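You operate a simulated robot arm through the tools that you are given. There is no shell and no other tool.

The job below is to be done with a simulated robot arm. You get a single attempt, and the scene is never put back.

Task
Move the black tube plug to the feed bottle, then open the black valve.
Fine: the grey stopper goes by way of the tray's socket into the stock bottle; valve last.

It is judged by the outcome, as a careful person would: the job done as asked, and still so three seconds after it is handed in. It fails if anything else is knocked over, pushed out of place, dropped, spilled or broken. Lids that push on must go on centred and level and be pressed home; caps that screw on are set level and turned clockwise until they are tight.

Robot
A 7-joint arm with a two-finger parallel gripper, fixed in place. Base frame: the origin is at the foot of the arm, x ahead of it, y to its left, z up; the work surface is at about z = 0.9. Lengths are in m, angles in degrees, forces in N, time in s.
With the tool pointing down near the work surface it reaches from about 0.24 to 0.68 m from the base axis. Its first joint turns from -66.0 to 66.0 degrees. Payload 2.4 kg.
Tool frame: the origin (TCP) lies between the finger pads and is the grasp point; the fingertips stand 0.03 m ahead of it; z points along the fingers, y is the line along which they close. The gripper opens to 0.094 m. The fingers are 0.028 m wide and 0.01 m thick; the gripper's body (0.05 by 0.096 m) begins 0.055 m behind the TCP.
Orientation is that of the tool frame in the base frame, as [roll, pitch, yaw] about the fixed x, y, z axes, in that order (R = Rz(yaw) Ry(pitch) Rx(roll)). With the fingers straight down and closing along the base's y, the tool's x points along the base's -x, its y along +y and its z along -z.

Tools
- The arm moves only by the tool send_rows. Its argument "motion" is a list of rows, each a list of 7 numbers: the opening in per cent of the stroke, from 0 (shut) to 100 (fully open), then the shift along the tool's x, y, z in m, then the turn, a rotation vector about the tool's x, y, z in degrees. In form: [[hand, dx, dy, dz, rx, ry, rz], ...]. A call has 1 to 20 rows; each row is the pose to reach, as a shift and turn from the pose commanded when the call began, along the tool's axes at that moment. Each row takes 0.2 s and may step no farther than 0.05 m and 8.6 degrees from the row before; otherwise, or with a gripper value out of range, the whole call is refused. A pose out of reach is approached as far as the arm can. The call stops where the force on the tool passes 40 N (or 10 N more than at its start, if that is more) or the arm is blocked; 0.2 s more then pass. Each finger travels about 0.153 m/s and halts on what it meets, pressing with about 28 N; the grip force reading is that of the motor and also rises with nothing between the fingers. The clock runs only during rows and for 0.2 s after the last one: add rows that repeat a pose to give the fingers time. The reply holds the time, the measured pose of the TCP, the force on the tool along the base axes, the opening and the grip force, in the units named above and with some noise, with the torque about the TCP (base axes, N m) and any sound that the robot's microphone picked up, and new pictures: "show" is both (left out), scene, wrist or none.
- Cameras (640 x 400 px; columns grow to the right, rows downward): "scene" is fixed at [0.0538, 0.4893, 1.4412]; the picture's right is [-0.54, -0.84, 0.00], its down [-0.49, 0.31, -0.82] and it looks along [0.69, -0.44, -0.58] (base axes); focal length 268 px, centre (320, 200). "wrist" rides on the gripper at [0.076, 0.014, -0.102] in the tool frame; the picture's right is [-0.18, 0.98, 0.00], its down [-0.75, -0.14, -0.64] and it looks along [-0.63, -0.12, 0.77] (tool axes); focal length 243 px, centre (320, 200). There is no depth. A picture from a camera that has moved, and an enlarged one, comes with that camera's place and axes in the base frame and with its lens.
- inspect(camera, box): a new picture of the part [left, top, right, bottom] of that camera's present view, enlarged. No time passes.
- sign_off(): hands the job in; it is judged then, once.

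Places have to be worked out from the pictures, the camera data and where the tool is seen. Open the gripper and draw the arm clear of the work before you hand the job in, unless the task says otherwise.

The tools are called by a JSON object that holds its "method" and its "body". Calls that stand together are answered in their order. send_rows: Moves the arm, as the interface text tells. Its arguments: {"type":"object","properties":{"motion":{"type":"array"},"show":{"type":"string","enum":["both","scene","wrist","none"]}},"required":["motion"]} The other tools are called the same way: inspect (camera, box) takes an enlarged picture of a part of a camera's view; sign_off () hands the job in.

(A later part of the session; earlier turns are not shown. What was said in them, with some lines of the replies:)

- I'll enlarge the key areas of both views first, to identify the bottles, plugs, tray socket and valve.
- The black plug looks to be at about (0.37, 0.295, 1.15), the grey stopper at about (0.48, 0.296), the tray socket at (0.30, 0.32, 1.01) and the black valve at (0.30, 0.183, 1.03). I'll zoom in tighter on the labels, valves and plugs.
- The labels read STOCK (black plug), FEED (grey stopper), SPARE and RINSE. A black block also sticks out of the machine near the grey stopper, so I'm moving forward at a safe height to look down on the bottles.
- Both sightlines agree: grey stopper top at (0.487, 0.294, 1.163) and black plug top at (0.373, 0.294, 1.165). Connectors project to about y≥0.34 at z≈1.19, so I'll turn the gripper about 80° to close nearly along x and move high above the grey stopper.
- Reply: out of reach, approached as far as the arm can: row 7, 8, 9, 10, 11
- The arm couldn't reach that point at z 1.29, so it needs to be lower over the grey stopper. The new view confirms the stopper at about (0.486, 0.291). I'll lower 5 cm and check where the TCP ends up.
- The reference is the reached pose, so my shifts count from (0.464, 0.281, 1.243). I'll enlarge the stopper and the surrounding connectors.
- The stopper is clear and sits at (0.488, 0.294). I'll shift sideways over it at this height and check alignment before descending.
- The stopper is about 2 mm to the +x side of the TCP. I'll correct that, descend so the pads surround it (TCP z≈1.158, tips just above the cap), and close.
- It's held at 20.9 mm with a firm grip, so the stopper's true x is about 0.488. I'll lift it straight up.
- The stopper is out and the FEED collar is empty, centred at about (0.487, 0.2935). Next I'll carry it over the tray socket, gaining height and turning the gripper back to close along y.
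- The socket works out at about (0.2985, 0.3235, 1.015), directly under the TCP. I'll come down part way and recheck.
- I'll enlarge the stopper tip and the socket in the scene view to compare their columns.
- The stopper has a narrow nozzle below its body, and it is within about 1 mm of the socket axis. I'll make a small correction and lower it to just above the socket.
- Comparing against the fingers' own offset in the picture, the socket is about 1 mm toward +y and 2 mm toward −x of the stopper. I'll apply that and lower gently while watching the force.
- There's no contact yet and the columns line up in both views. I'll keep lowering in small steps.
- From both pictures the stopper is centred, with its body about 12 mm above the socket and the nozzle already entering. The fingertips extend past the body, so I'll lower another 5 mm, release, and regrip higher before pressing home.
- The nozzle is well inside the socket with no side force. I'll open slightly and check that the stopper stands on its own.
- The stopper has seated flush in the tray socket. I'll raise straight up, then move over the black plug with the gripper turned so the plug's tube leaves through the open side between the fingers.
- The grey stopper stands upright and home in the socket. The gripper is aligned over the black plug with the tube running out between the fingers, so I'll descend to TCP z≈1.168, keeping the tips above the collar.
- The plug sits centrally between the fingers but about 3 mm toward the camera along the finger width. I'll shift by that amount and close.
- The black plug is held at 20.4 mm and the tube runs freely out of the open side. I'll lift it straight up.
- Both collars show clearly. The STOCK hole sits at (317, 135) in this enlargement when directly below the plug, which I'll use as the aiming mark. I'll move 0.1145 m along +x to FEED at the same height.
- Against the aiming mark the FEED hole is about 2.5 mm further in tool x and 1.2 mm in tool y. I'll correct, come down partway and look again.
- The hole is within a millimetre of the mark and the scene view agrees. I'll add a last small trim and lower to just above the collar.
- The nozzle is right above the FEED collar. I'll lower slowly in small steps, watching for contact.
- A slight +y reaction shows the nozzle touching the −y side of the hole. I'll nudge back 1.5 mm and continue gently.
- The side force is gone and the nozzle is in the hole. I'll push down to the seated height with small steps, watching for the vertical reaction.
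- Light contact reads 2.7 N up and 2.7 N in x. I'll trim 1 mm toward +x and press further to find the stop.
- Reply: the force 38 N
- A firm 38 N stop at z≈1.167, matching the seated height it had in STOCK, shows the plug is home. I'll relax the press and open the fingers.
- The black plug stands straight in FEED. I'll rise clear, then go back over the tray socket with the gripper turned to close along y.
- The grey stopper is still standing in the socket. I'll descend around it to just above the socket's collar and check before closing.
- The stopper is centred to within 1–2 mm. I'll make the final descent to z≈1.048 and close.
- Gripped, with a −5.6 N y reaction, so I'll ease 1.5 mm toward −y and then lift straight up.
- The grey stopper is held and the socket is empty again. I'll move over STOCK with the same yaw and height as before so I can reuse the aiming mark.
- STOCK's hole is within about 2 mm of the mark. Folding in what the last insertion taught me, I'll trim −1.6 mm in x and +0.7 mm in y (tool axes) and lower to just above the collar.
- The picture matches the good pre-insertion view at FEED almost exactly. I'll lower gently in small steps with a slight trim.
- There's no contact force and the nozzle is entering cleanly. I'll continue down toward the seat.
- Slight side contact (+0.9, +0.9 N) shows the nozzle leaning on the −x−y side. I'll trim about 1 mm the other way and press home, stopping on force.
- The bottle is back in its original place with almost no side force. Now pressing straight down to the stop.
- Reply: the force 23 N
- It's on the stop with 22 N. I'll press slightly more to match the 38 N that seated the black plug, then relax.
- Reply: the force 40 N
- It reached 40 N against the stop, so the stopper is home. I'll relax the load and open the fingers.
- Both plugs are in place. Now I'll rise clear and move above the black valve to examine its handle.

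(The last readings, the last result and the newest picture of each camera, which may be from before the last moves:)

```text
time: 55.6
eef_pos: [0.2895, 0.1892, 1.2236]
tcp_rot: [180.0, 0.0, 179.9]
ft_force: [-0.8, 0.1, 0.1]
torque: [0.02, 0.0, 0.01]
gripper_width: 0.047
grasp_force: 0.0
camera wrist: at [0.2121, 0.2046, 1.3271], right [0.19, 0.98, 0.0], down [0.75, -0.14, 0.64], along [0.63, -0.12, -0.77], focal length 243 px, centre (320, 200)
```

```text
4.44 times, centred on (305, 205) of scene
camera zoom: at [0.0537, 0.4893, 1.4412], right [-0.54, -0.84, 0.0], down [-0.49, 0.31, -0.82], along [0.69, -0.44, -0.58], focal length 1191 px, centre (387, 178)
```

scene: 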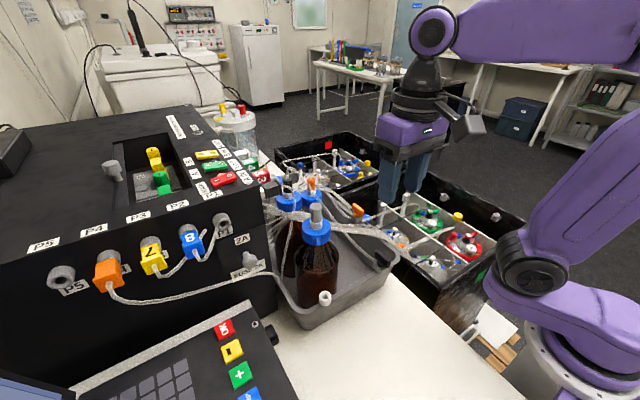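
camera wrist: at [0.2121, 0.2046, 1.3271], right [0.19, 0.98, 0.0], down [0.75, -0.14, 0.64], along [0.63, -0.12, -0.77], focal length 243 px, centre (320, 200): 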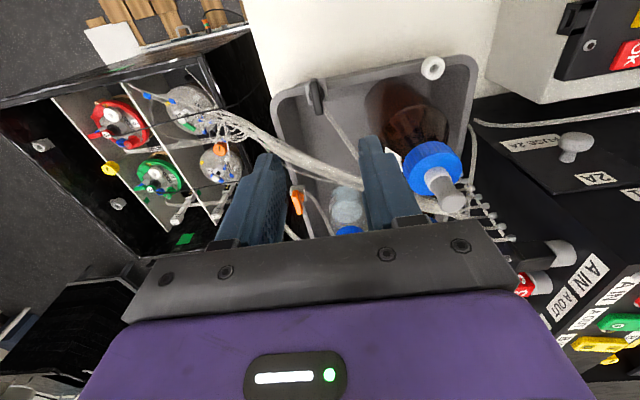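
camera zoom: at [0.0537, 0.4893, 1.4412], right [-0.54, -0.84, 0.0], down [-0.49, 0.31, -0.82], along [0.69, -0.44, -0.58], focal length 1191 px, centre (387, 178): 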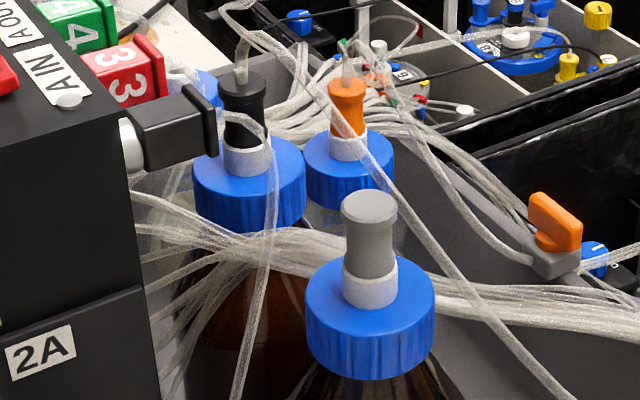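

Both plugs sit properly: black in FEED, grey in STOCK. The black valve's bar currently runs along x, across the tray rim. I'll zoom in on both valves to see how the bars relate to their tubes.

{"method": "inspect", "body": {"camera": "wrist", "box": [295, 70, 345, 125]}}

{"method": "inspect", "body": {"camera": "wrist", "box": [275, 170, 335, 230]}}

{"method": "inspect", "body": {"camera": "scene", "box": [360, 240, 400, 280]}}

```text
7.27 times, centred on (320, 98) of wrist
camera zoom: at [0.2121, 0.2046, 1.3271], right [0.19, 0.98, 0.0], down [0.75, -0.14, 0.64], along [0.63, -0.12, -0.77], focal length 1764 px, centre (320, 946)
```

zoom: 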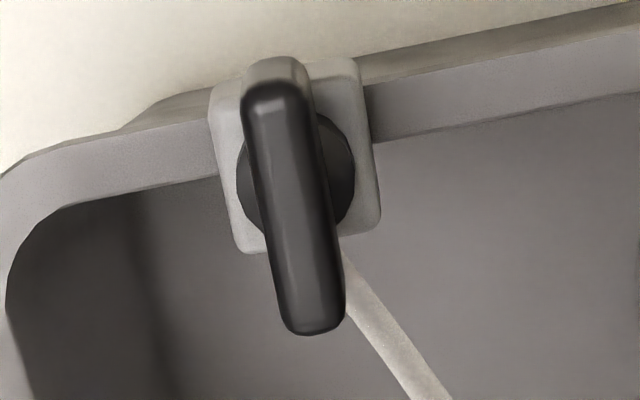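

```text
6.67 times, centred on (305, 200) of wrist
camera zoom: at [0.2121, 0.2046, 1.3271], right [0.19, 0.98, 0.0], down [0.75, -0.14, 0.64], along [0.63, -0.12, -0.77], focal length 1618 px, centre (420, 200)
```

zoom: 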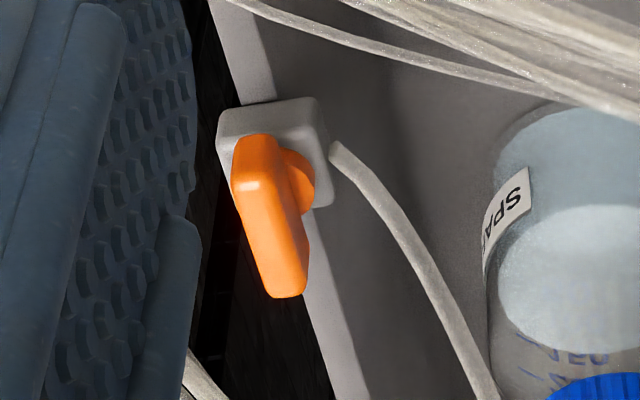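

```text
10.00 times, centred on (380, 260) of scene
camera zoom: at [0.0537, 0.4893, 1.4412], right [-0.54, -0.84, 0.0], down [-0.49, 0.31, -0.82], along [0.69, -0.44, -0.58], focal length 2679 px, centre (-280, -400)
```

zoom: 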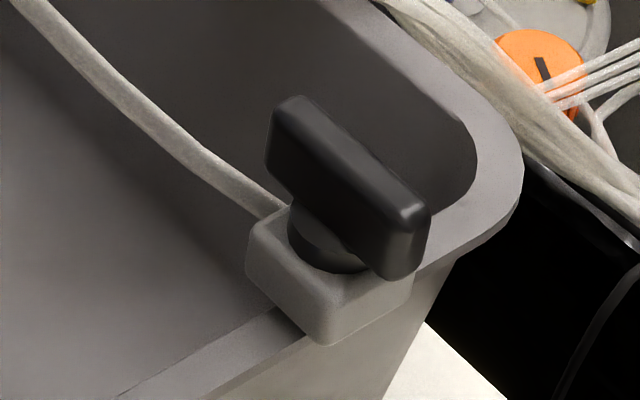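

The tube appears to leave the block on its +x (inner) face. Before turning anything I want a closer look from the other side for further ports or marks, so I'll turn the gripper so the camera views the valve from −y.

{"method": "send_rows", "body": {"motion": [[50, -0.001, 0.001, 0, 0, 0, -8.2], [50, -0.002, 0.002, 0, 0, 0, -16.4], [50, -0.003, 0.003, 0, 0, 0, -24.6], [50, -0.004, 0.004, 0, 0, 0, -32.8], [50, -0.005, 0.005, 0.01, 0, 0, -41], [50, -0.006, 0.006, 0.02, 0, 0, -49.2], [50, -0.007, 0.007, 0.03, 0, 0, -57.4], [50, -0.008, 0.008, 0.04, 0, 0, -65.6], [50, -0.009, 0.009, 0.05, 0, 0, -73.8], [50, -0.01, 0.01, 0.06, 0, 0, -82], [50, -0.0105, 0.0108, 0.0736, 0, 0, -90], [50, -0.0105, 0.0108, 0.0736, 0, 0, -90]]}}

{"method": "inspect", "body": {"camera": "wrist", "box": [260, 40, 380, 160]}}

```text
time: 58.2
eef_pos: [0.2997, 0.2004, 1.1517]
tcp_rot: [180.0, -0.1, -89.9]
ft_force: [0.2, 0.6, 0.7]
torque: [0.01, 0.03, -0.01]
gripper_width: 0.0472
grasp_force: 0.0
camera wrist: at [0.2852, 0.1246, 1.2536], right [-0.98, 0.18, 0.0], down [0.14, 0.75, 0.64], along [0.12, 0.63, -0.77], focal length 243 px, centre (320, 200)
```

scene: 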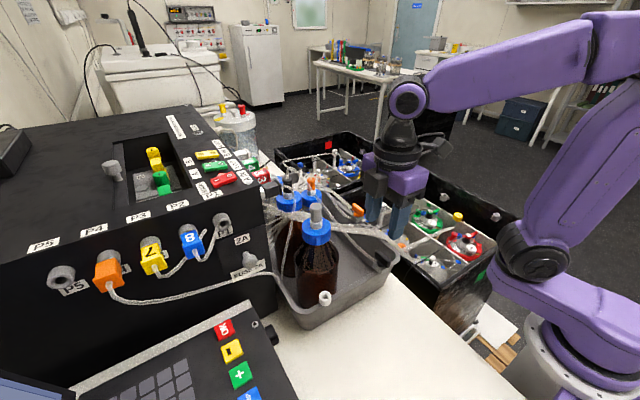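
wrist: 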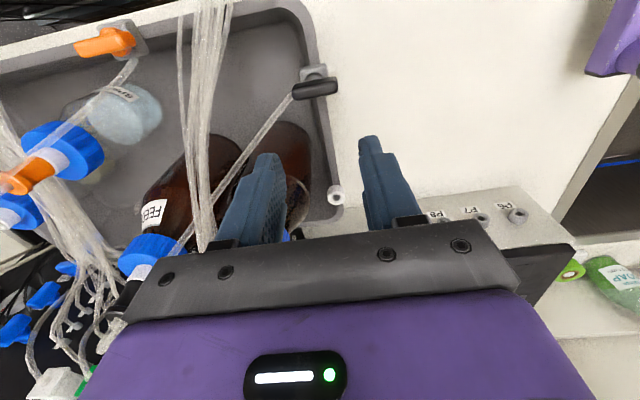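

```text
3.33 times, centred on (320, 100) of wrist
camera zoom: at [0.2852, 0.1246, 1.2536], right [-0.98, 0.18, 0.0], down [0.14, 0.75, 0.64], along [0.12, 0.63, -0.77], focal length 809 px, centre (320, 533)
```

zoom: 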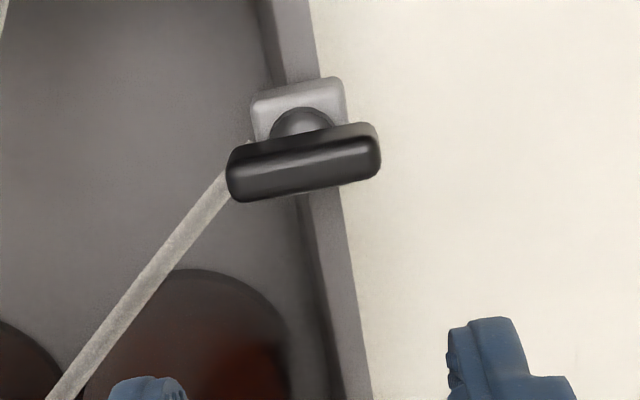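

{"method": "inspect", "body": {"camera": "wrist", "box": [285, 55, 345, 105]}}

{"method": "inspect", "body": {"camera": "wrist", "box": [70, 15, 150, 85]}}

```text
8.00 times, centred on (315, 80) of wrist
camera zoom: at [0.2852, 0.1246, 1.2536], right [-0.98, 0.18, 0.0], down [0.14, 0.75, 0.64], along [0.12, 0.63, -0.77], focal length 1941 px, centre (360, 1160)
```

zoom: 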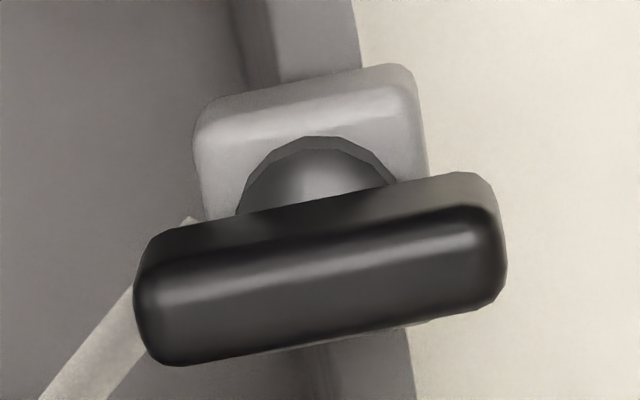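

```text
5.71 times, centred on (110, 50) of wrist
camera zoom: at [0.2852, 0.1246, 1.2536], right [-0.98, 0.18, 0.0], down [0.14, 0.75, 0.64], along [0.12, 0.63, -0.77], focal length 1386 px, centre (1520, 1057)
```

zoom: 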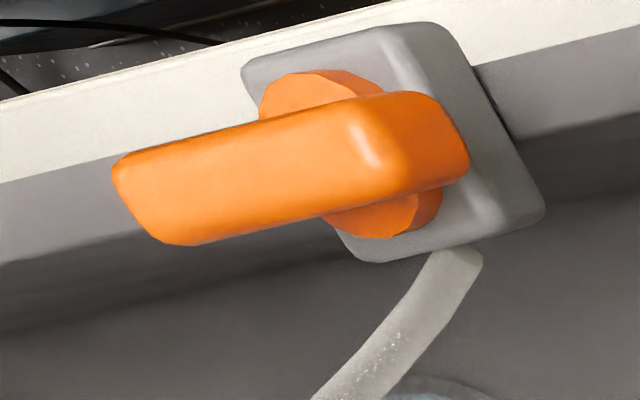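

There are no marks. Both views put the bar's centre at (0.301, 0.183) with its top at z≈1.037, lying along x on a vertical spindle, so opening should be a quarter turn. I'll go back to closing along y and position over the spindle.

{"method": "send_rows", "body": {"motion": [[50, 0.002, 0, 0, 0, 0, 8.2], [50, 0.004, 0, 0, 0, 0, 16.4], [50, 0.006, 0, 0, 0, 0, 24.6], [50, 0.008, 0, 0, 0, 0, 32.8], [50, 0.01, 0, 0, 0, 0, 41], [50, 0.012, 0, 0, 0, 0, 49.2], [50, 0.014, 0, 0, 0, 0, 57.4], [50, 0.016, 0, 0, 0, 0, 65.6], [50, 0.0172, -0.001, 0.01, 0, 0, 73.8], [50, 0.0172, -0.001, 0.025, 0, 0, 82], [50, 0.0172, -0.001, 0.04, 0, 0, 90], [50, 0.0172, -0.001, 0.04, 0, 0, 90]]}}

{"method": "inspect", "body": {"camera": "wrist", "box": [250, 60, 390, 220]}}

{"method": "inspect", "body": {"camera": "scene", "box": [340, 200, 420, 280]}}

```text
time: 60.8
eef_pos: [0.3014, 0.1828, 1.1113]
tcp_rot: [-180.0, 0.0, 179.9]
ft_force: [0.2, -0.1, -0.3]
torque: [0.0, 0.0, -0.01]
gripper_width: 0.0469
grasp_force: 0.0
camera wrist: at [0.2242, 0.198, 1.214], right [0.19, 0.98, 0.0], down [0.75, -0.14, 0.64], along [0.63, -0.12, -0.77], focal length 243 px, centre (320, 200)
```

scene: 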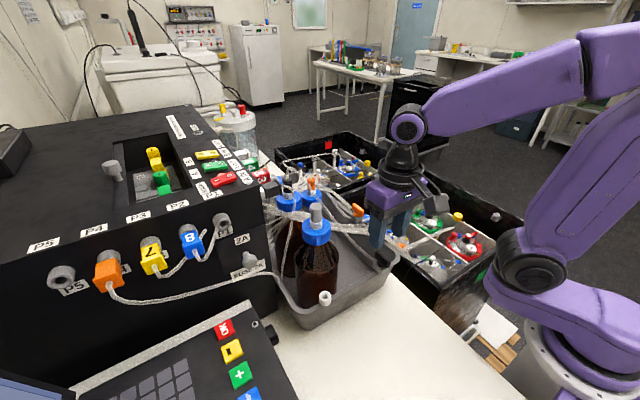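
wrist: 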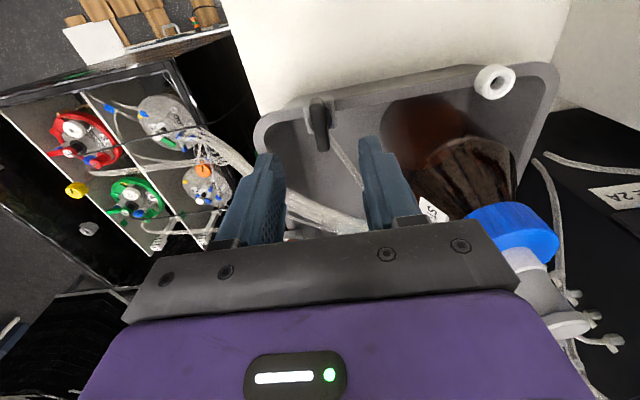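

```text
2.50 times, centred on (320, 140) of wrist
camera zoom: at [0.2242, 0.198, 1.214], right [0.19, 0.98, 0.0], down [0.75, -0.14, 0.64], along [0.63, -0.12, -0.77], focal length 606 px, centre (320, 350)
```

zoom: 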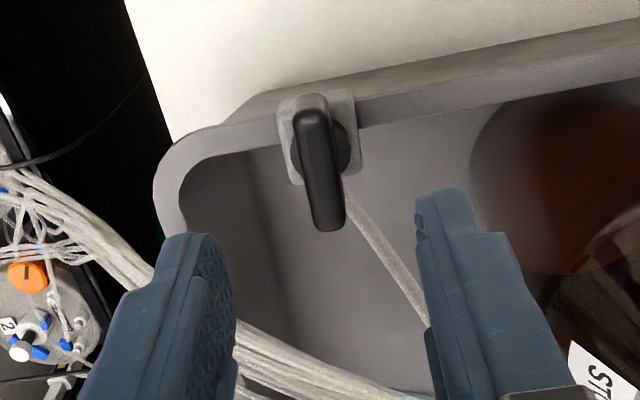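

```text
5.00 times, centred on (380, 240) of scene
camera zoom: at [0.0538, 0.4893, 1.4412], right [-0.54, -0.84, 0.0], down [-0.49, 0.31, -0.82], along [0.69, -0.44, -0.58], focal length 1340 px, centre (20, 0)
```

zoom: 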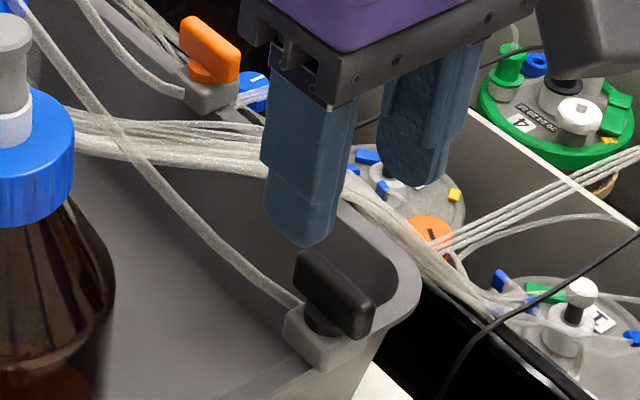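

The bar is centred between the fingers to within about 2 mm. I'll trim slightly and lower to just above it for a final check.

{"method": "send_rows", "body": {"motion": [[50, 0.002, 0.001, 0.02, 0, 0, 0], [50, 0.002, 0.001, 0.038, 0, 0, 0], [50, 0.002, 0.001, 0.038, 0, 0, 0]], "show": "wrist"}}

{"method": "inspect", "body": {"camera": "wrist", "box": [250, 80, 390, 220]}}

{"method": "inspect", "body": {"camera": "scene", "box": [350, 220, 420, 290]}}

```text
time: 61.6
eef_pos: [0.2979, 0.1832, 1.0737]
tcp_rot: [180.0, 0.1, 179.9]
ft_force: [1.1, 0.5, -0.5]
torque: [-0.02, 0.01, 0.0]
gripper_width: 0.0471
grasp_force: 0.1
camera wrist: at [0.2222, 0.1981, 1.1752], right [0.18, 0.98, 0.0], down [0.75, -0.14, 0.64], along [0.63, -0.12, -0.77], focal length 243 px, centre (320, 200)
```

wrist: 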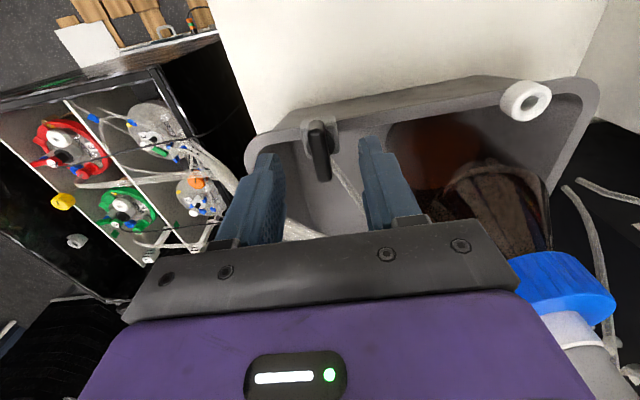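

```text
2.86 times, centred on (320, 150) of wrist
camera zoom: at [0.2222, 0.1981, 1.1752], right [0.18, 0.98, 0.0], down [0.75, -0.14, 0.64], along [0.63, -0.12, -0.77], focal length 693 px, centre (320, 343)
```

zoom: 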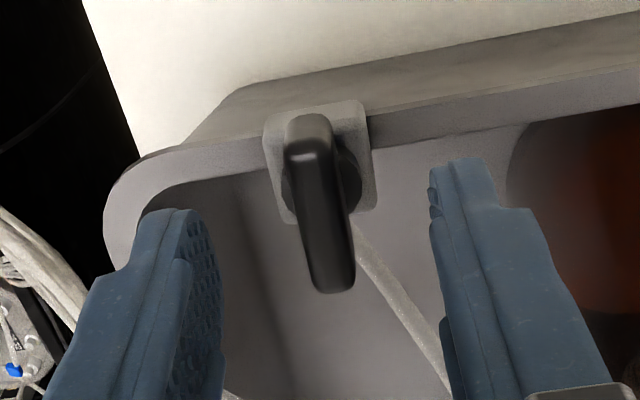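

```text
5.71 times, centred on (385, 255) of scene
camera zoom: at [0.0538, 0.4893, 1.4412], right [-0.54, -0.84, 0.0], down [-0.49, 0.31, -0.82], along [0.69, -0.44, -0.58], focal length 1531 px, centre (-51, -114)
```

zoom: 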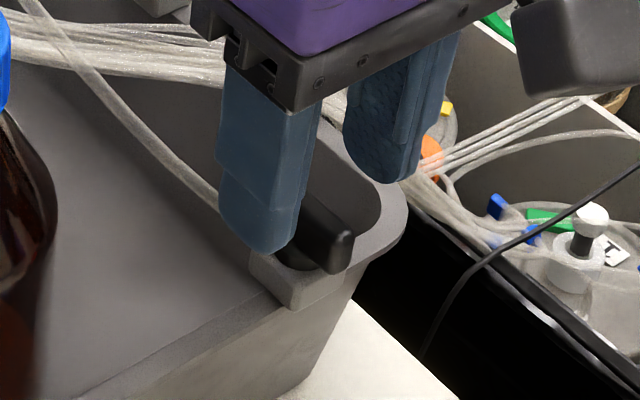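

The bar's top face is centred at about (0.3007, 0.1835), so I'll undo the x trim. Then I'll lower to z≈1.046, with tips just below the bar and clear of the block, and close on it.

{"method": "send_rows", "body": {"motion": [[50, -0.0022, 0.0004, 0.01, 0, 0, 0], [50, -0.0022, 0.0004, 0.02, 0, 0, 0], [50, -0.0022, 0.0004, 0.0275, 0, 0, 0], [50, -0.0022, 0.0004, 0.0275, 0, 0, 0], [25, -0.0022, 0.0004, 0.0275, 0, 0, 0], [0, -0.0022, 0.0004, 0.0275, 0, 0, 0], [0, -0.0022, 0.0004, 0.0275, 0, 0, 0], [0, -0.0022, 0.0004, 0.0275, 0, 0, 0]]}}

{"method": "inspect", "body": {"camera": "wrist", "box": [250, 80, 390, 220]}}

{"method": "inspect", "body": {"camera": "scene", "box": [350, 220, 420, 290]}}

```text
time: 63.4
eef_pos: [0.3008, 0.1828, 1.0478]
tcp_rot: [-179.9, 0.0, -179.9]
ft_force: [0.7, -12.1, 0.4]
torque: [-0.17, -0.09, 0.03]
gripper_width: 0.0106
grasp_force: 27.6
camera wrist: at [0.2246, 0.1986, 1.1486], right [0.18, 0.98, 0.0], down [0.75, -0.14, 0.64], along [0.63, -0.12, -0.77], focal length 243 px, centre (320, 200)
```

scene: 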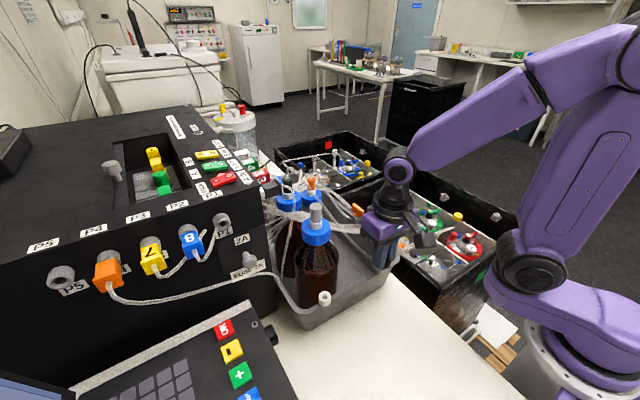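
wrist: 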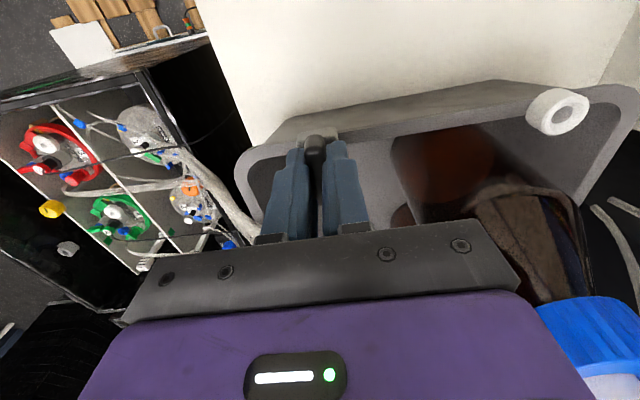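

```text
2.86 times, centred on (320, 150) of wrist
camera zoom: at [0.2246, 0.1986, 1.1486], right [0.18, 0.98, 0.0], down [0.75, -0.14, 0.64], along [0.63, -0.12, -0.77], focal length 693 px, centre (320, 343)
```

zoom: 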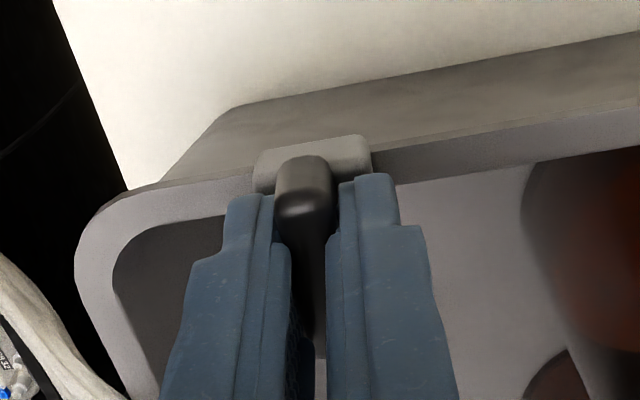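

```text
5.71 times, centred on (385, 255) of scene
camera zoom: at [0.0537, 0.489, 1.4413], right [-0.54, -0.84, 0.0], down [-0.49, 0.31, -0.82], along [0.69, -0.44, -0.58], focal length 1531 px, centre (-51, -114)
```

zoom: 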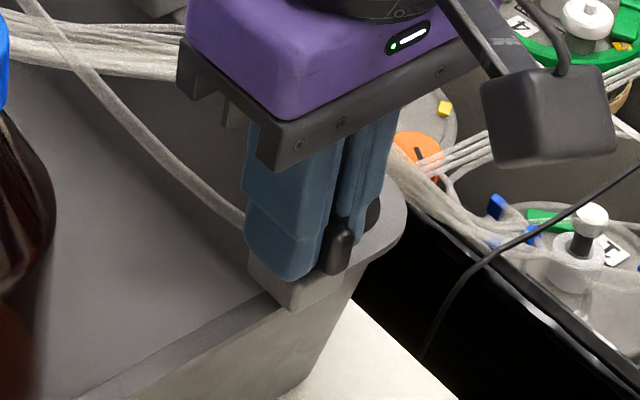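

I have a firm grip on the bar (10.6 mm), with a −12 N y load from a slight misalignment. I'll shift to relieve it before turning.

{"method": "send_rows", "body": {"motion": [[0, 0, -0.002, 0, 0, 0, 0], [0, 0, -0.002, 0, 0, 0, 0]], "show": "none"}}

```text
time: 64.0
eef_pos: [0.2997, 0.1835, 1.046]
tcp_rot: [179.8, 0.0, -180.0]
ft_force: [3.3, 5.1, -13.0]
torque: [-0.04, 0.36, -0.01]
gripper_width: 0.0107
grasp_force: 28.1
```

That overshot a little (+5 N). I'll move back 0.6 mm and read again.

{"method": "send_rows", "body": {"motion": [[0, 0, 0.0006, 0, 0, 0, 0], [0, 0, 0.0006, 0, 0, 0, 0], [0, 0, 0.0006, 0, 0, 0, 0]], "show": "none"}}

```text
time: 64.8
eef_pos: [0.3008, 0.1824, 1.0467]
tcp_rot: [-180.0, 0.0, -179.9]
ft_force: [0.5, 0.1, -10.7]
torque: [0.0, -0.34, 0.03]
gripper_width: 0.0106
grasp_force: 28.0
```

Side loads are gone. I'll ease down slightly and try the first few degrees counter-clockwise (seen from above), watching the torque about z.

{"method": "send_rows", "body": {"motion": [[0, 0, 0, 0.0008, 0, 0, 0], [0, 0, 0, 0.0008, 0, 0, -4], [0, 0, 0, 0.0008, 0, 0, -8], [0, 0, 0, 0.0008, 0, 0, -8]], "show": "wrist"}}

{"method": "inspect", "body": {"camera": "wrist", "box": [250, 80, 390, 220]}}

```text
time: 65.8
eef_pos: [0.3011, 0.1815, 1.0461]
tcp_rot: [179.9, 0.0, -172.0]
ft_force: [-4.1, -3.2, 9.1]
torque: [-0.07, 0.11, -0.02]
gripper_width: 0.0104
grasp_force: 28.2
stopped in row 4: the force on the tool passed its limit at 41 N (the readings are from after the stop); the commanded pose is now the measured one
camera wrist: at [0.2236, 0.1868, 1.1482], right [0.04, 1.0, 0.0], down [0.77, -0.03, 0.64], along [0.64, -0.03, -0.77], focal length 243 px, centre (320, 200)
```

wrist: 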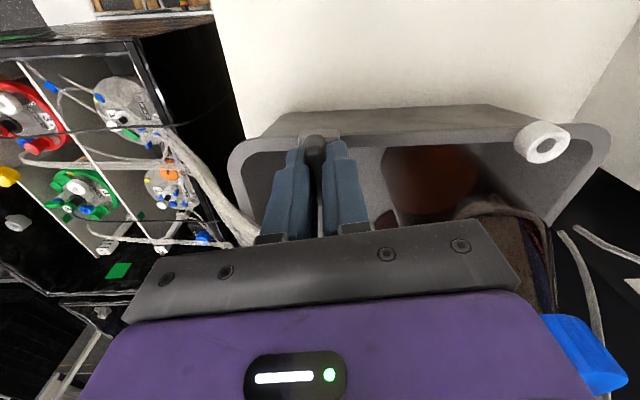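

```text
2.86 times, centred on (320, 150) of wrist
camera zoom: at [0.2236, 0.1868, 1.1482], right [0.04, 1.0, 0.0], down [0.77, -0.03, 0.64], along [0.64, -0.03, -0.77], focal length 693 px, centre (320, 343)
```

zoom: 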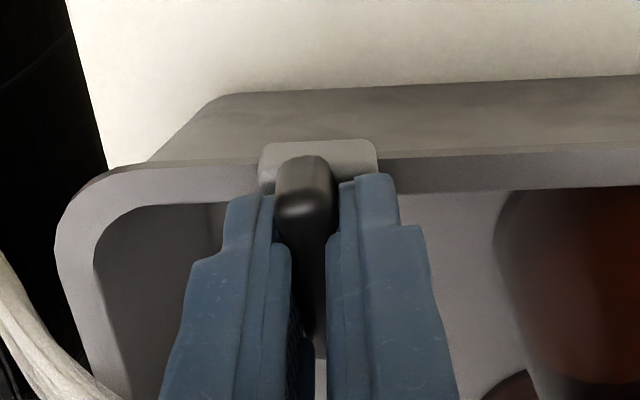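

The bar turned freely with the gripper (torque about z is near zero), but the rigid clamp builds up forces because I'm slightly off the spindle. I'll loosen the fingers to a small clearance and use them as a fork to turn the bar.

{"method": "send_rows", "body": {"motion": [[14, 0, 0, 0, 0, 0, 0], [14, 0, 0, 0, 0, 0, 0], [14, 0, 0, -0.001, 0, 0, 0], [14, 0, 0, -0.001, 0, 0, 0]], "show": "none"}}

```text
time: 66.8
eef_pos: [0.3015, 0.1824, 1.047]
tcp_rot: [180.0, 0.0, -172.0]
ft_force: [-0.9, 0.6, 0.7]
torque: [-0.01, 0.01, -0.02]
gripper_width: 0.0133
grasp_force: 0.1
```

All the loads have vanished. I'll continue counter-clockwise slowly with the loose fork.

{"method": "send_rows", "body": {"motion": [[14, 0, 0, 0, 0, 0, -5], [14, 0, 0, 0, 0, 0, -10], [14, 0, 0, 0, 0, 0, -15], [14, 0, 0, 0, 0, 0, -20], [14, 0, 0, 0, 0, 0, -25], [14, 0, 0, 0, 0, 0, -30], [14, 0, 0, 0, 0, 0, -30]]}}

{"method": "inspect", "body": {"camera": "wrist", "box": [250, 80, 390, 220]}}

{"method": "inspect", "body": {"camera": "scene", "box": [350, 220, 420, 290]}}

```text
time: 68.4
eef_pos: [0.3023, 0.1835, 1.0475]
tcp_rot: [180.0, 0.2, -142.0]
ft_force: [0.8, -0.1, -0.6]
torque: [-0.02, -0.01, -0.03]
gripper_width: 0.0139
grasp_force: 0.2
camera wrist: at [0.2323, 0.1482, 1.1491], right [-0.46, 0.89, 0.0], down [0.68, 0.35, 0.64], along [0.57, 0.3, -0.77], focal length 243 px, centre (320, 200)
```

scene: 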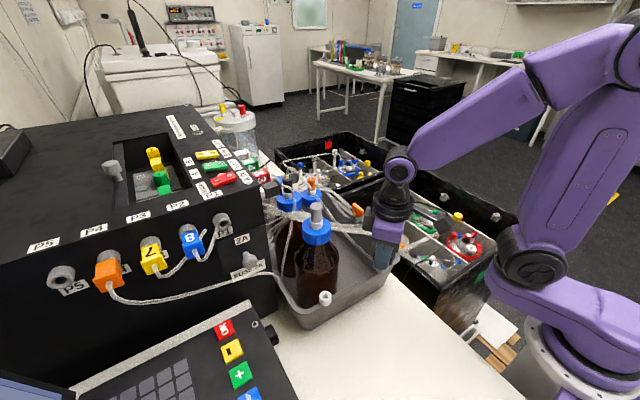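
wrist: 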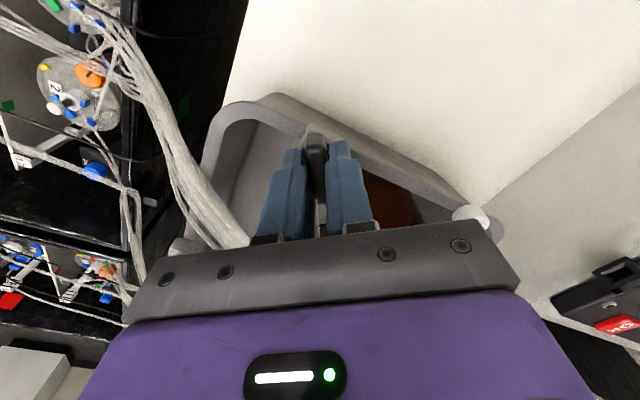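

```text
2.86 times, centred on (320, 150) of wrist
camera zoom: at [0.2323, 0.1482, 1.1491], right [-0.46, 0.89, 0.0], down [0.68, 0.35, 0.64], along [0.57, 0.3, -0.77], focal length 693 px, centre (320, 343)
```

zoom: 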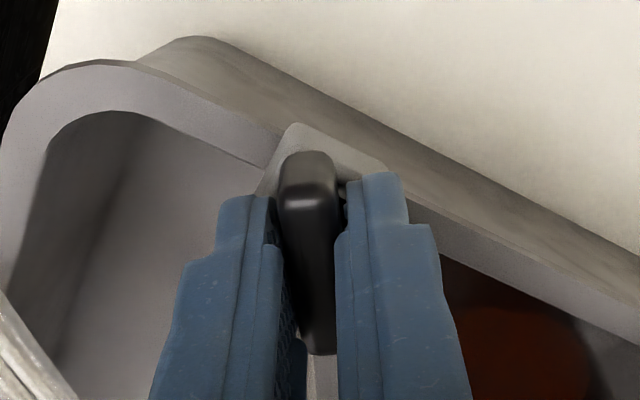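

```text
5.71 times, centred on (385, 255) of scene
camera zoom: at [0.0538, 0.4893, 1.4412], right [-0.54, -0.84, 0.0], down [-0.49, 0.31, -0.82], along [0.69, -0.44, -0.58], focal length 1531 px, centre (-51, -114)
```

zoom: 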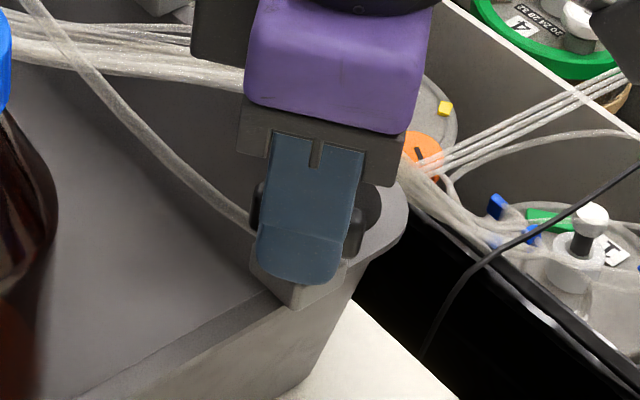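

It turns freely counter-clockwise and is now about 38° round. I'll continue toward the quarter-turn.

{"method": "send_rows", "body": {"motion": [[14, 0, 0, 0, 0, 0, -5], [14, 0, 0, 0, 0, 0, -10], [14, 0, 0, 0, 0, 0, -15], [14, 0, 0, 0, 0, 0, -20], [14, 0, 0, 0, 0, 0, -25], [14, 0, 0, 0, 0, 0, -30], [14, 0, 0, 0, 0, 0, -35], [14, 0, 0, 0, 0, 0, -40], [14, 0, 0, 0, 0, 0, -45], [14, 0, 0, 0, 0, 0, -50], [14, 0, 0, 0, 0, 0, -50]]}}

{"method": "inspect", "body": {"camera": "wrist", "box": [250, 80, 390, 220]}}

{"method": "inspect", "body": {"camera": "scene", "box": [350, 220, 420, 290]}}

```text
time: 70.8
eef_pos: [0.3016, 0.1836, 1.0465]
tcp_rot: [-180.0, 0.1, -91.9]
ft_force: [-1.3, 0.3, -0.7]
torque: [0.02, 0.04, -0.01]
gripper_width: 0.0139
grasp_force: 0.6
camera wrist: at [0.2842, 0.1083, 1.1493], right [-0.98, 0.22, 0.0], down [0.17, 0.75, 0.64], along [0.14, 0.63, -0.77], focal length 243 px, centre (320, 200)
```

scene: 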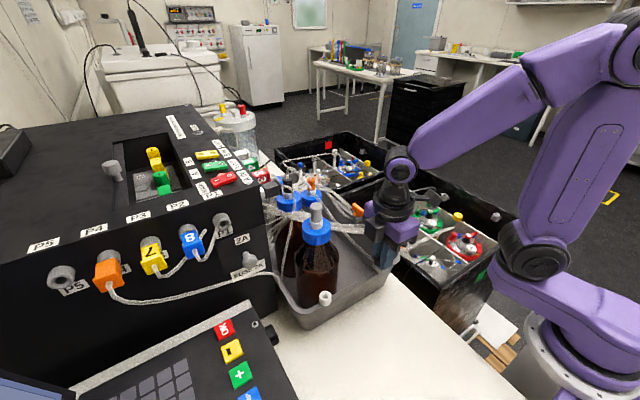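
wrist: 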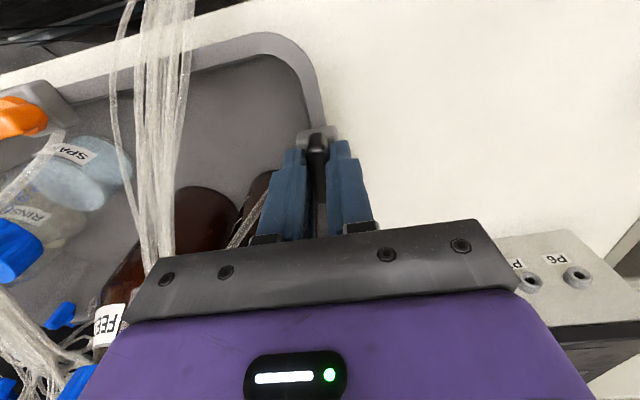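

```text
2.86 times, centred on (320, 150) of wrist
camera zoom: at [0.2842, 0.1083, 1.1493], right [-0.98, 0.22, 0.0], down [0.17, 0.75, 0.64], along [0.14, 0.63, -0.77], focal length 693 px, centre (320, 343)
```

zoom: 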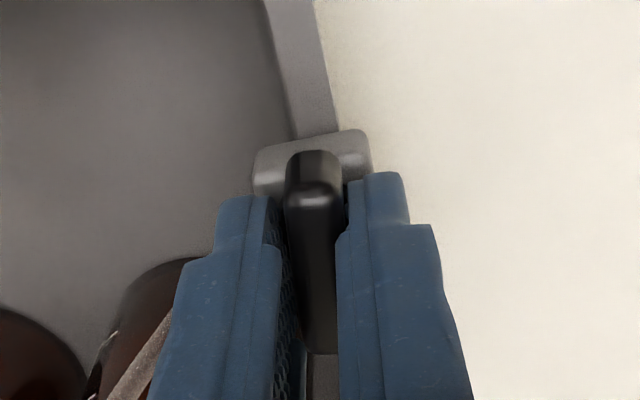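

```text
5.71 times, centred on (385, 255) of scene
camera zoom: at [0.0537, 0.4893, 1.4412], right [-0.54, -0.84, 0.0], down [-0.49, 0.31, -0.82], along [0.69, -0.44, -0.58], focal length 1531 px, centre (-51, -114)
```

zoom: 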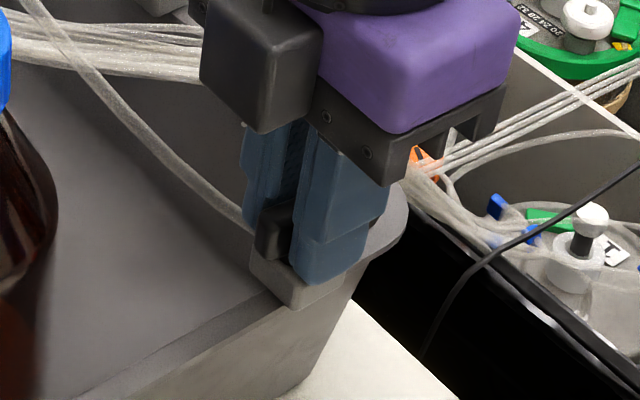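

The bar is now nearly along the rim with a few degrees of slack. I'll push on gently to find the end stop.

{"method": "send_rows", "body": {"motion": [[14, 0, 0, 0, 0, 0, -2], [14, 0, 0, 0, 0, 0, -4], [14, 0, 0, 0, 0, 0, -6], [14, 0, 0, 0, 0, 0, -8], [14, 0, 0, 0, 0, 0, -8]], "show": "wrist"}}

{"method": "inspect", "body": {"camera": "wrist", "box": [250, 80, 390, 220]}}

```text
time: 72.0
eef_pos: [0.3025, 0.1842, 1.0464]
tcp_rot: [-180.0, 0.0, -84.0]
ft_force: [-4.3, 1.1, 0.1]
torque: [0.06, 0.07, -0.08]
gripper_width: 0.0154
grasp_force: 2.1
camera wrist: at [0.2953, 0.1066, 1.1487], right [-1.0, 0.08, 0.0], down [0.06, 0.76, 0.64], along [0.05, 0.64, -0.77], focal length 243 px, centre (320, 200)
```

wrist: 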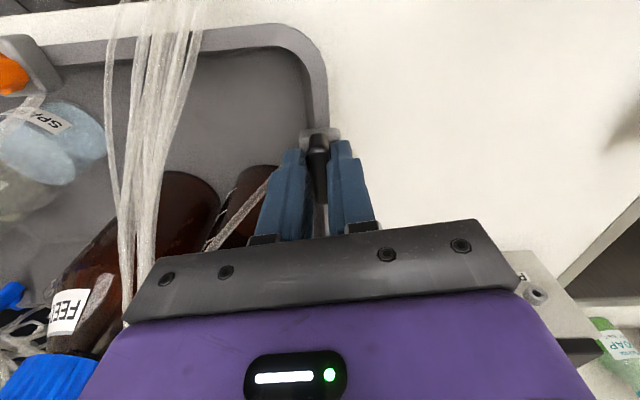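

```text
2.86 times, centred on (320, 150) of wrist
camera zoom: at [0.2953, 0.1066, 1.1487], right [-1.0, 0.08, 0.0], down [0.06, 0.76, 0.64], along [0.05, 0.64, -0.77], focal length 693 px, centre (320, 343)
```

zoom: 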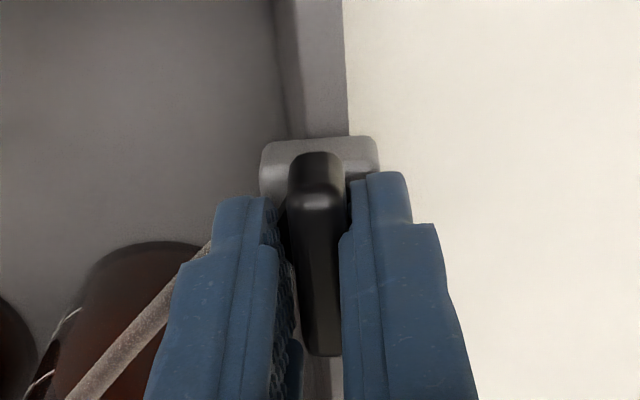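

The fingers are now being spread (15.4 mm, torque −0.08), so the handle has reached its end stop after a quarter turn. I'll back off a few degrees, open, and rise clear.

{"method": "send_rows", "body": {"motion": [[14, 0, 0, 0, 0, 0, 3], [30, 0, 0, 0, 0, 0, 3], [50, 0, 0, 0, 0, 0, 3], [50, 0, 0, 0, 0, 0, 3], [50, 0, 0, -0.02, 0, 0, 3], [50, 0, 0, -0.06, 0, 0, 3], [50, 0, 0, -0.105, 0, 0, 3], [50, 0, 0, -0.15, 0, 0, 3], [50, 0, 0, -0.15, 0, 0, 3]]}}

{"method": "inspect", "body": {"camera": "scene", "box": [350, 220, 420, 290]}}

{"method": "inspect", "body": {"camera": "wrist", "box": [260, 40, 380, 160]}}

```text
time: 74.0
eef_pos: [0.2997, 0.1835, 1.1969]
tcp_rot: [-180.0, -0.1, -86.9]
ft_force: [-0.4, 0.3, -0.3]
torque: [0.02, 0.0, 0.02]
gripper_width: 0.0471
grasp_force: 0.1
camera wrist: at [0.2895, 0.1065, 1.3003], right [-0.99, 0.13, 0.0], down [0.1, 0.76, 0.64], along [0.09, 0.64, -0.77], focal length 243 px, centre (320, 200)
```

scene: 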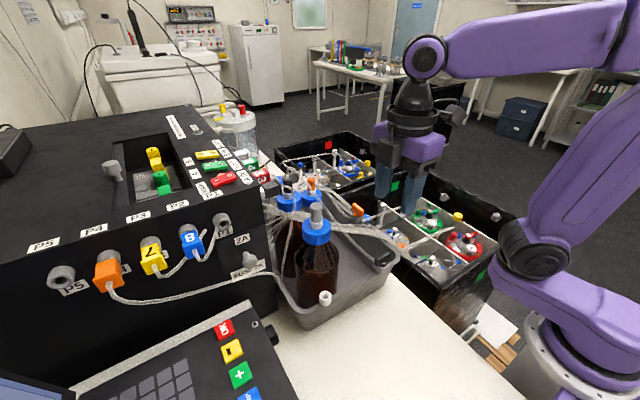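
wrist: 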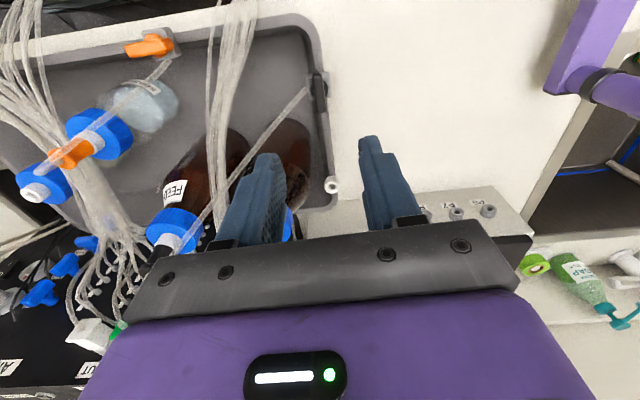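

```text
5.71 times, centred on (385, 255) of scene
camera zoom: at [0.0537, 0.4893, 1.4412], right [-0.54, -0.84, 0.0], down [-0.49, 0.31, -0.82], along [0.69, -0.44, -0.58], focal length 1531 px, centre (-51, -114)
```

zoom: 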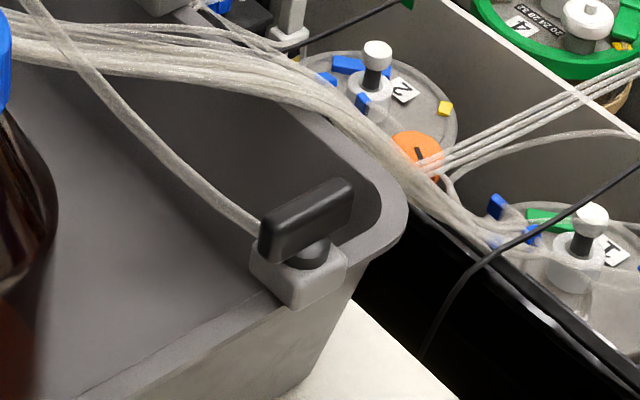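

```text
3.33 times, centred on (320, 100) of wrist
camera zoom: at [0.2895, 0.1065, 1.3003], right [-0.99, 0.13, 0.0], down [0.1, 0.76, 0.64], along [0.09, 0.64, -0.77], focal length 809 px, centre (320, 533)
```

zoom: 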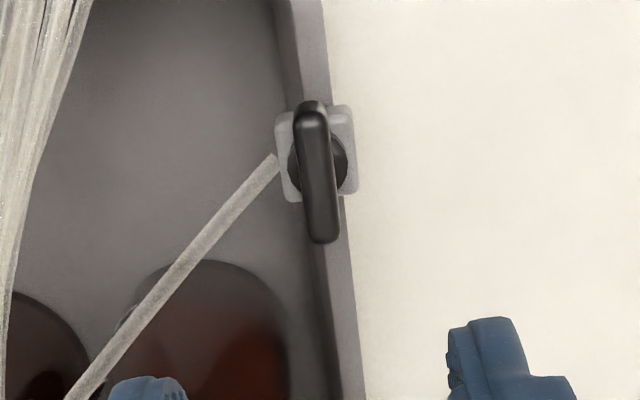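

The handle now lies squarely along the rim, a full quarter turn from where it started and at its stop. I'll retreat high and clear with the gripper open, then check everything once more.

{"method": "send_rows", "body": {"motion": [[60, 0, 0, -0.03, 0, 0, 0], [80, 0, 0, -0.06, 0, 0, 0], [100, 0, 0.02, -0.09, 0, 0, 0], [100, 0, 0.04, -0.1, 0, 0, 0], [100, 0.01, 0.055, -0.1, 0, 0, 0], [100, 0.02, 0.055, -0.1, 0, 0, 0], [100, 0.02, 0.055, -0.1, 0, 0, 0]]}}

{"method": "inspect", "body": {"camera": "scene", "box": [250, 160, 410, 310]}}

{"method": "inspect", "body": {"camera": "scene", "box": [265, 165, 345, 245]}}

```text
time: 75.6
eef_pos: [0.2463, 0.1602, 1.2971]
tcp_rot: [-179.8, 0.1, -87.0]
ft_force: [0.0, -1.1, 0.8]
torque: [-0.02, -0.01, 0.01]
gripper_width: 0.0941
grasp_force: 0.1
camera wrist: at [0.2361, 0.0831, 1.3988], right [-0.99, 0.13, 0.0], down [0.1, 0.76, 0.64], along [0.09, 0.64, -0.77], focal length 243 px, centre (320, 200)
```

scene: 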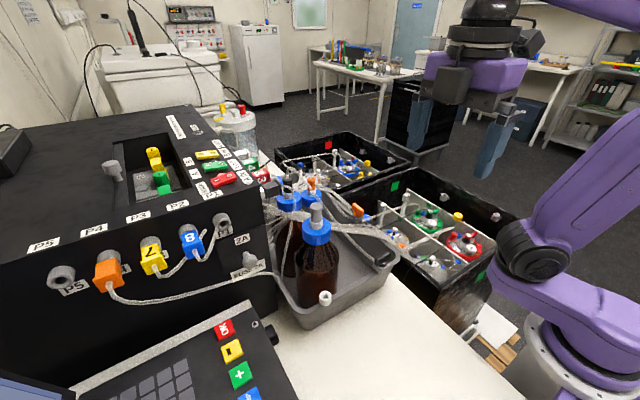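
wrist: 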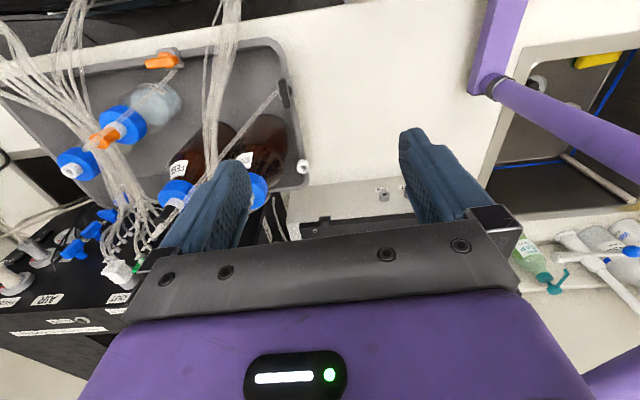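

```text
2.67 times, centred on (330, 235) of scene
camera zoom: at [0.0537, 0.4893, 1.4412], right [-0.54, -0.84, 0.0], down [-0.49, 0.31, -0.82], along [0.69, -0.44, -0.58], focal length 714 px, centre (293, 107)
```

zoom: 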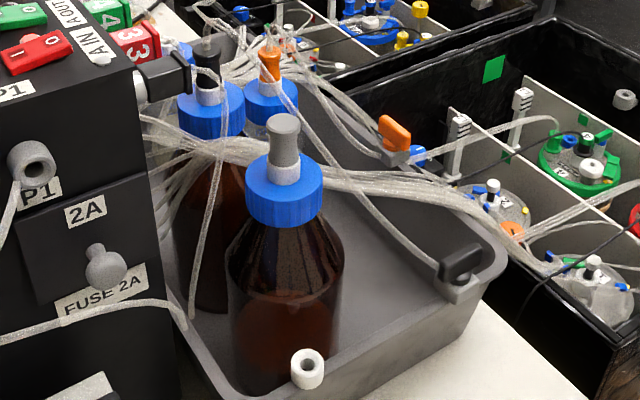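

```text
5.00 times, centred on (305, 205) of scene
camera zoom: at [0.0537, 0.4893, 1.4412], right [-0.54, -0.84, 0.0], down [-0.49, 0.31, -0.82], along [0.69, -0.44, -0.58], focal length 1340 px, centre (395, 175)
```

zoom: 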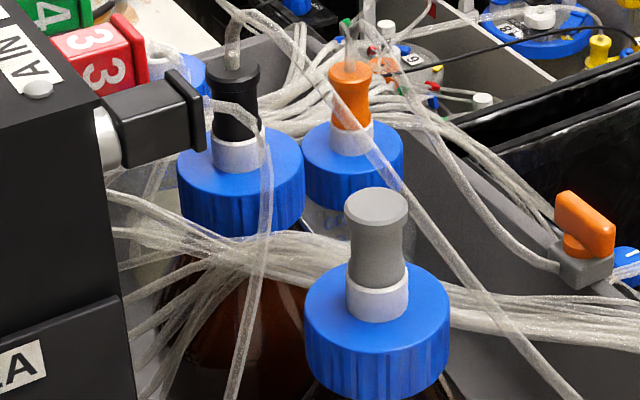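

The black plug is home in FEED and the grey stopper is home in STOCK, having gone by way of the tray socket, which is empty again. The black valve was turned last, a quarter turn to its stop, and nothing else looks disturbed. The gripper is open and clear, so I'm handing the job in.

{"method": "sign_off", "body": {}}

```text
The job is handed in.
```

The job is done and handed in, but one point rests on my judgement: whether the black valve's new position is "open".

- **Grey stopper:** I took it out of the FEED bottle and parked it in the tray's socket until FEED had been refilled. Then I pressed it into the STOCK bottle, up to about 40 N against the stop. The socket is empty again.
- **Black tube plug:** I moved it from the STOCK bottle to the FEED bottle and pressed it home with about 38 N. It stopped at the height it had in STOCK.
- **Black valve:** I turned it last, a quarter turn counter-clockwise to its end stop. The valve has no markings, so I read that far position as open. The handle started in line with its tube and now lies along the tray rim.

While seating the grey stopper, the STOCK bottle leaned by less than a millimetre and came back to its place. In the last pictures both plugs looked seated, nothing else had moved, and the gripper was open and clear of the work.
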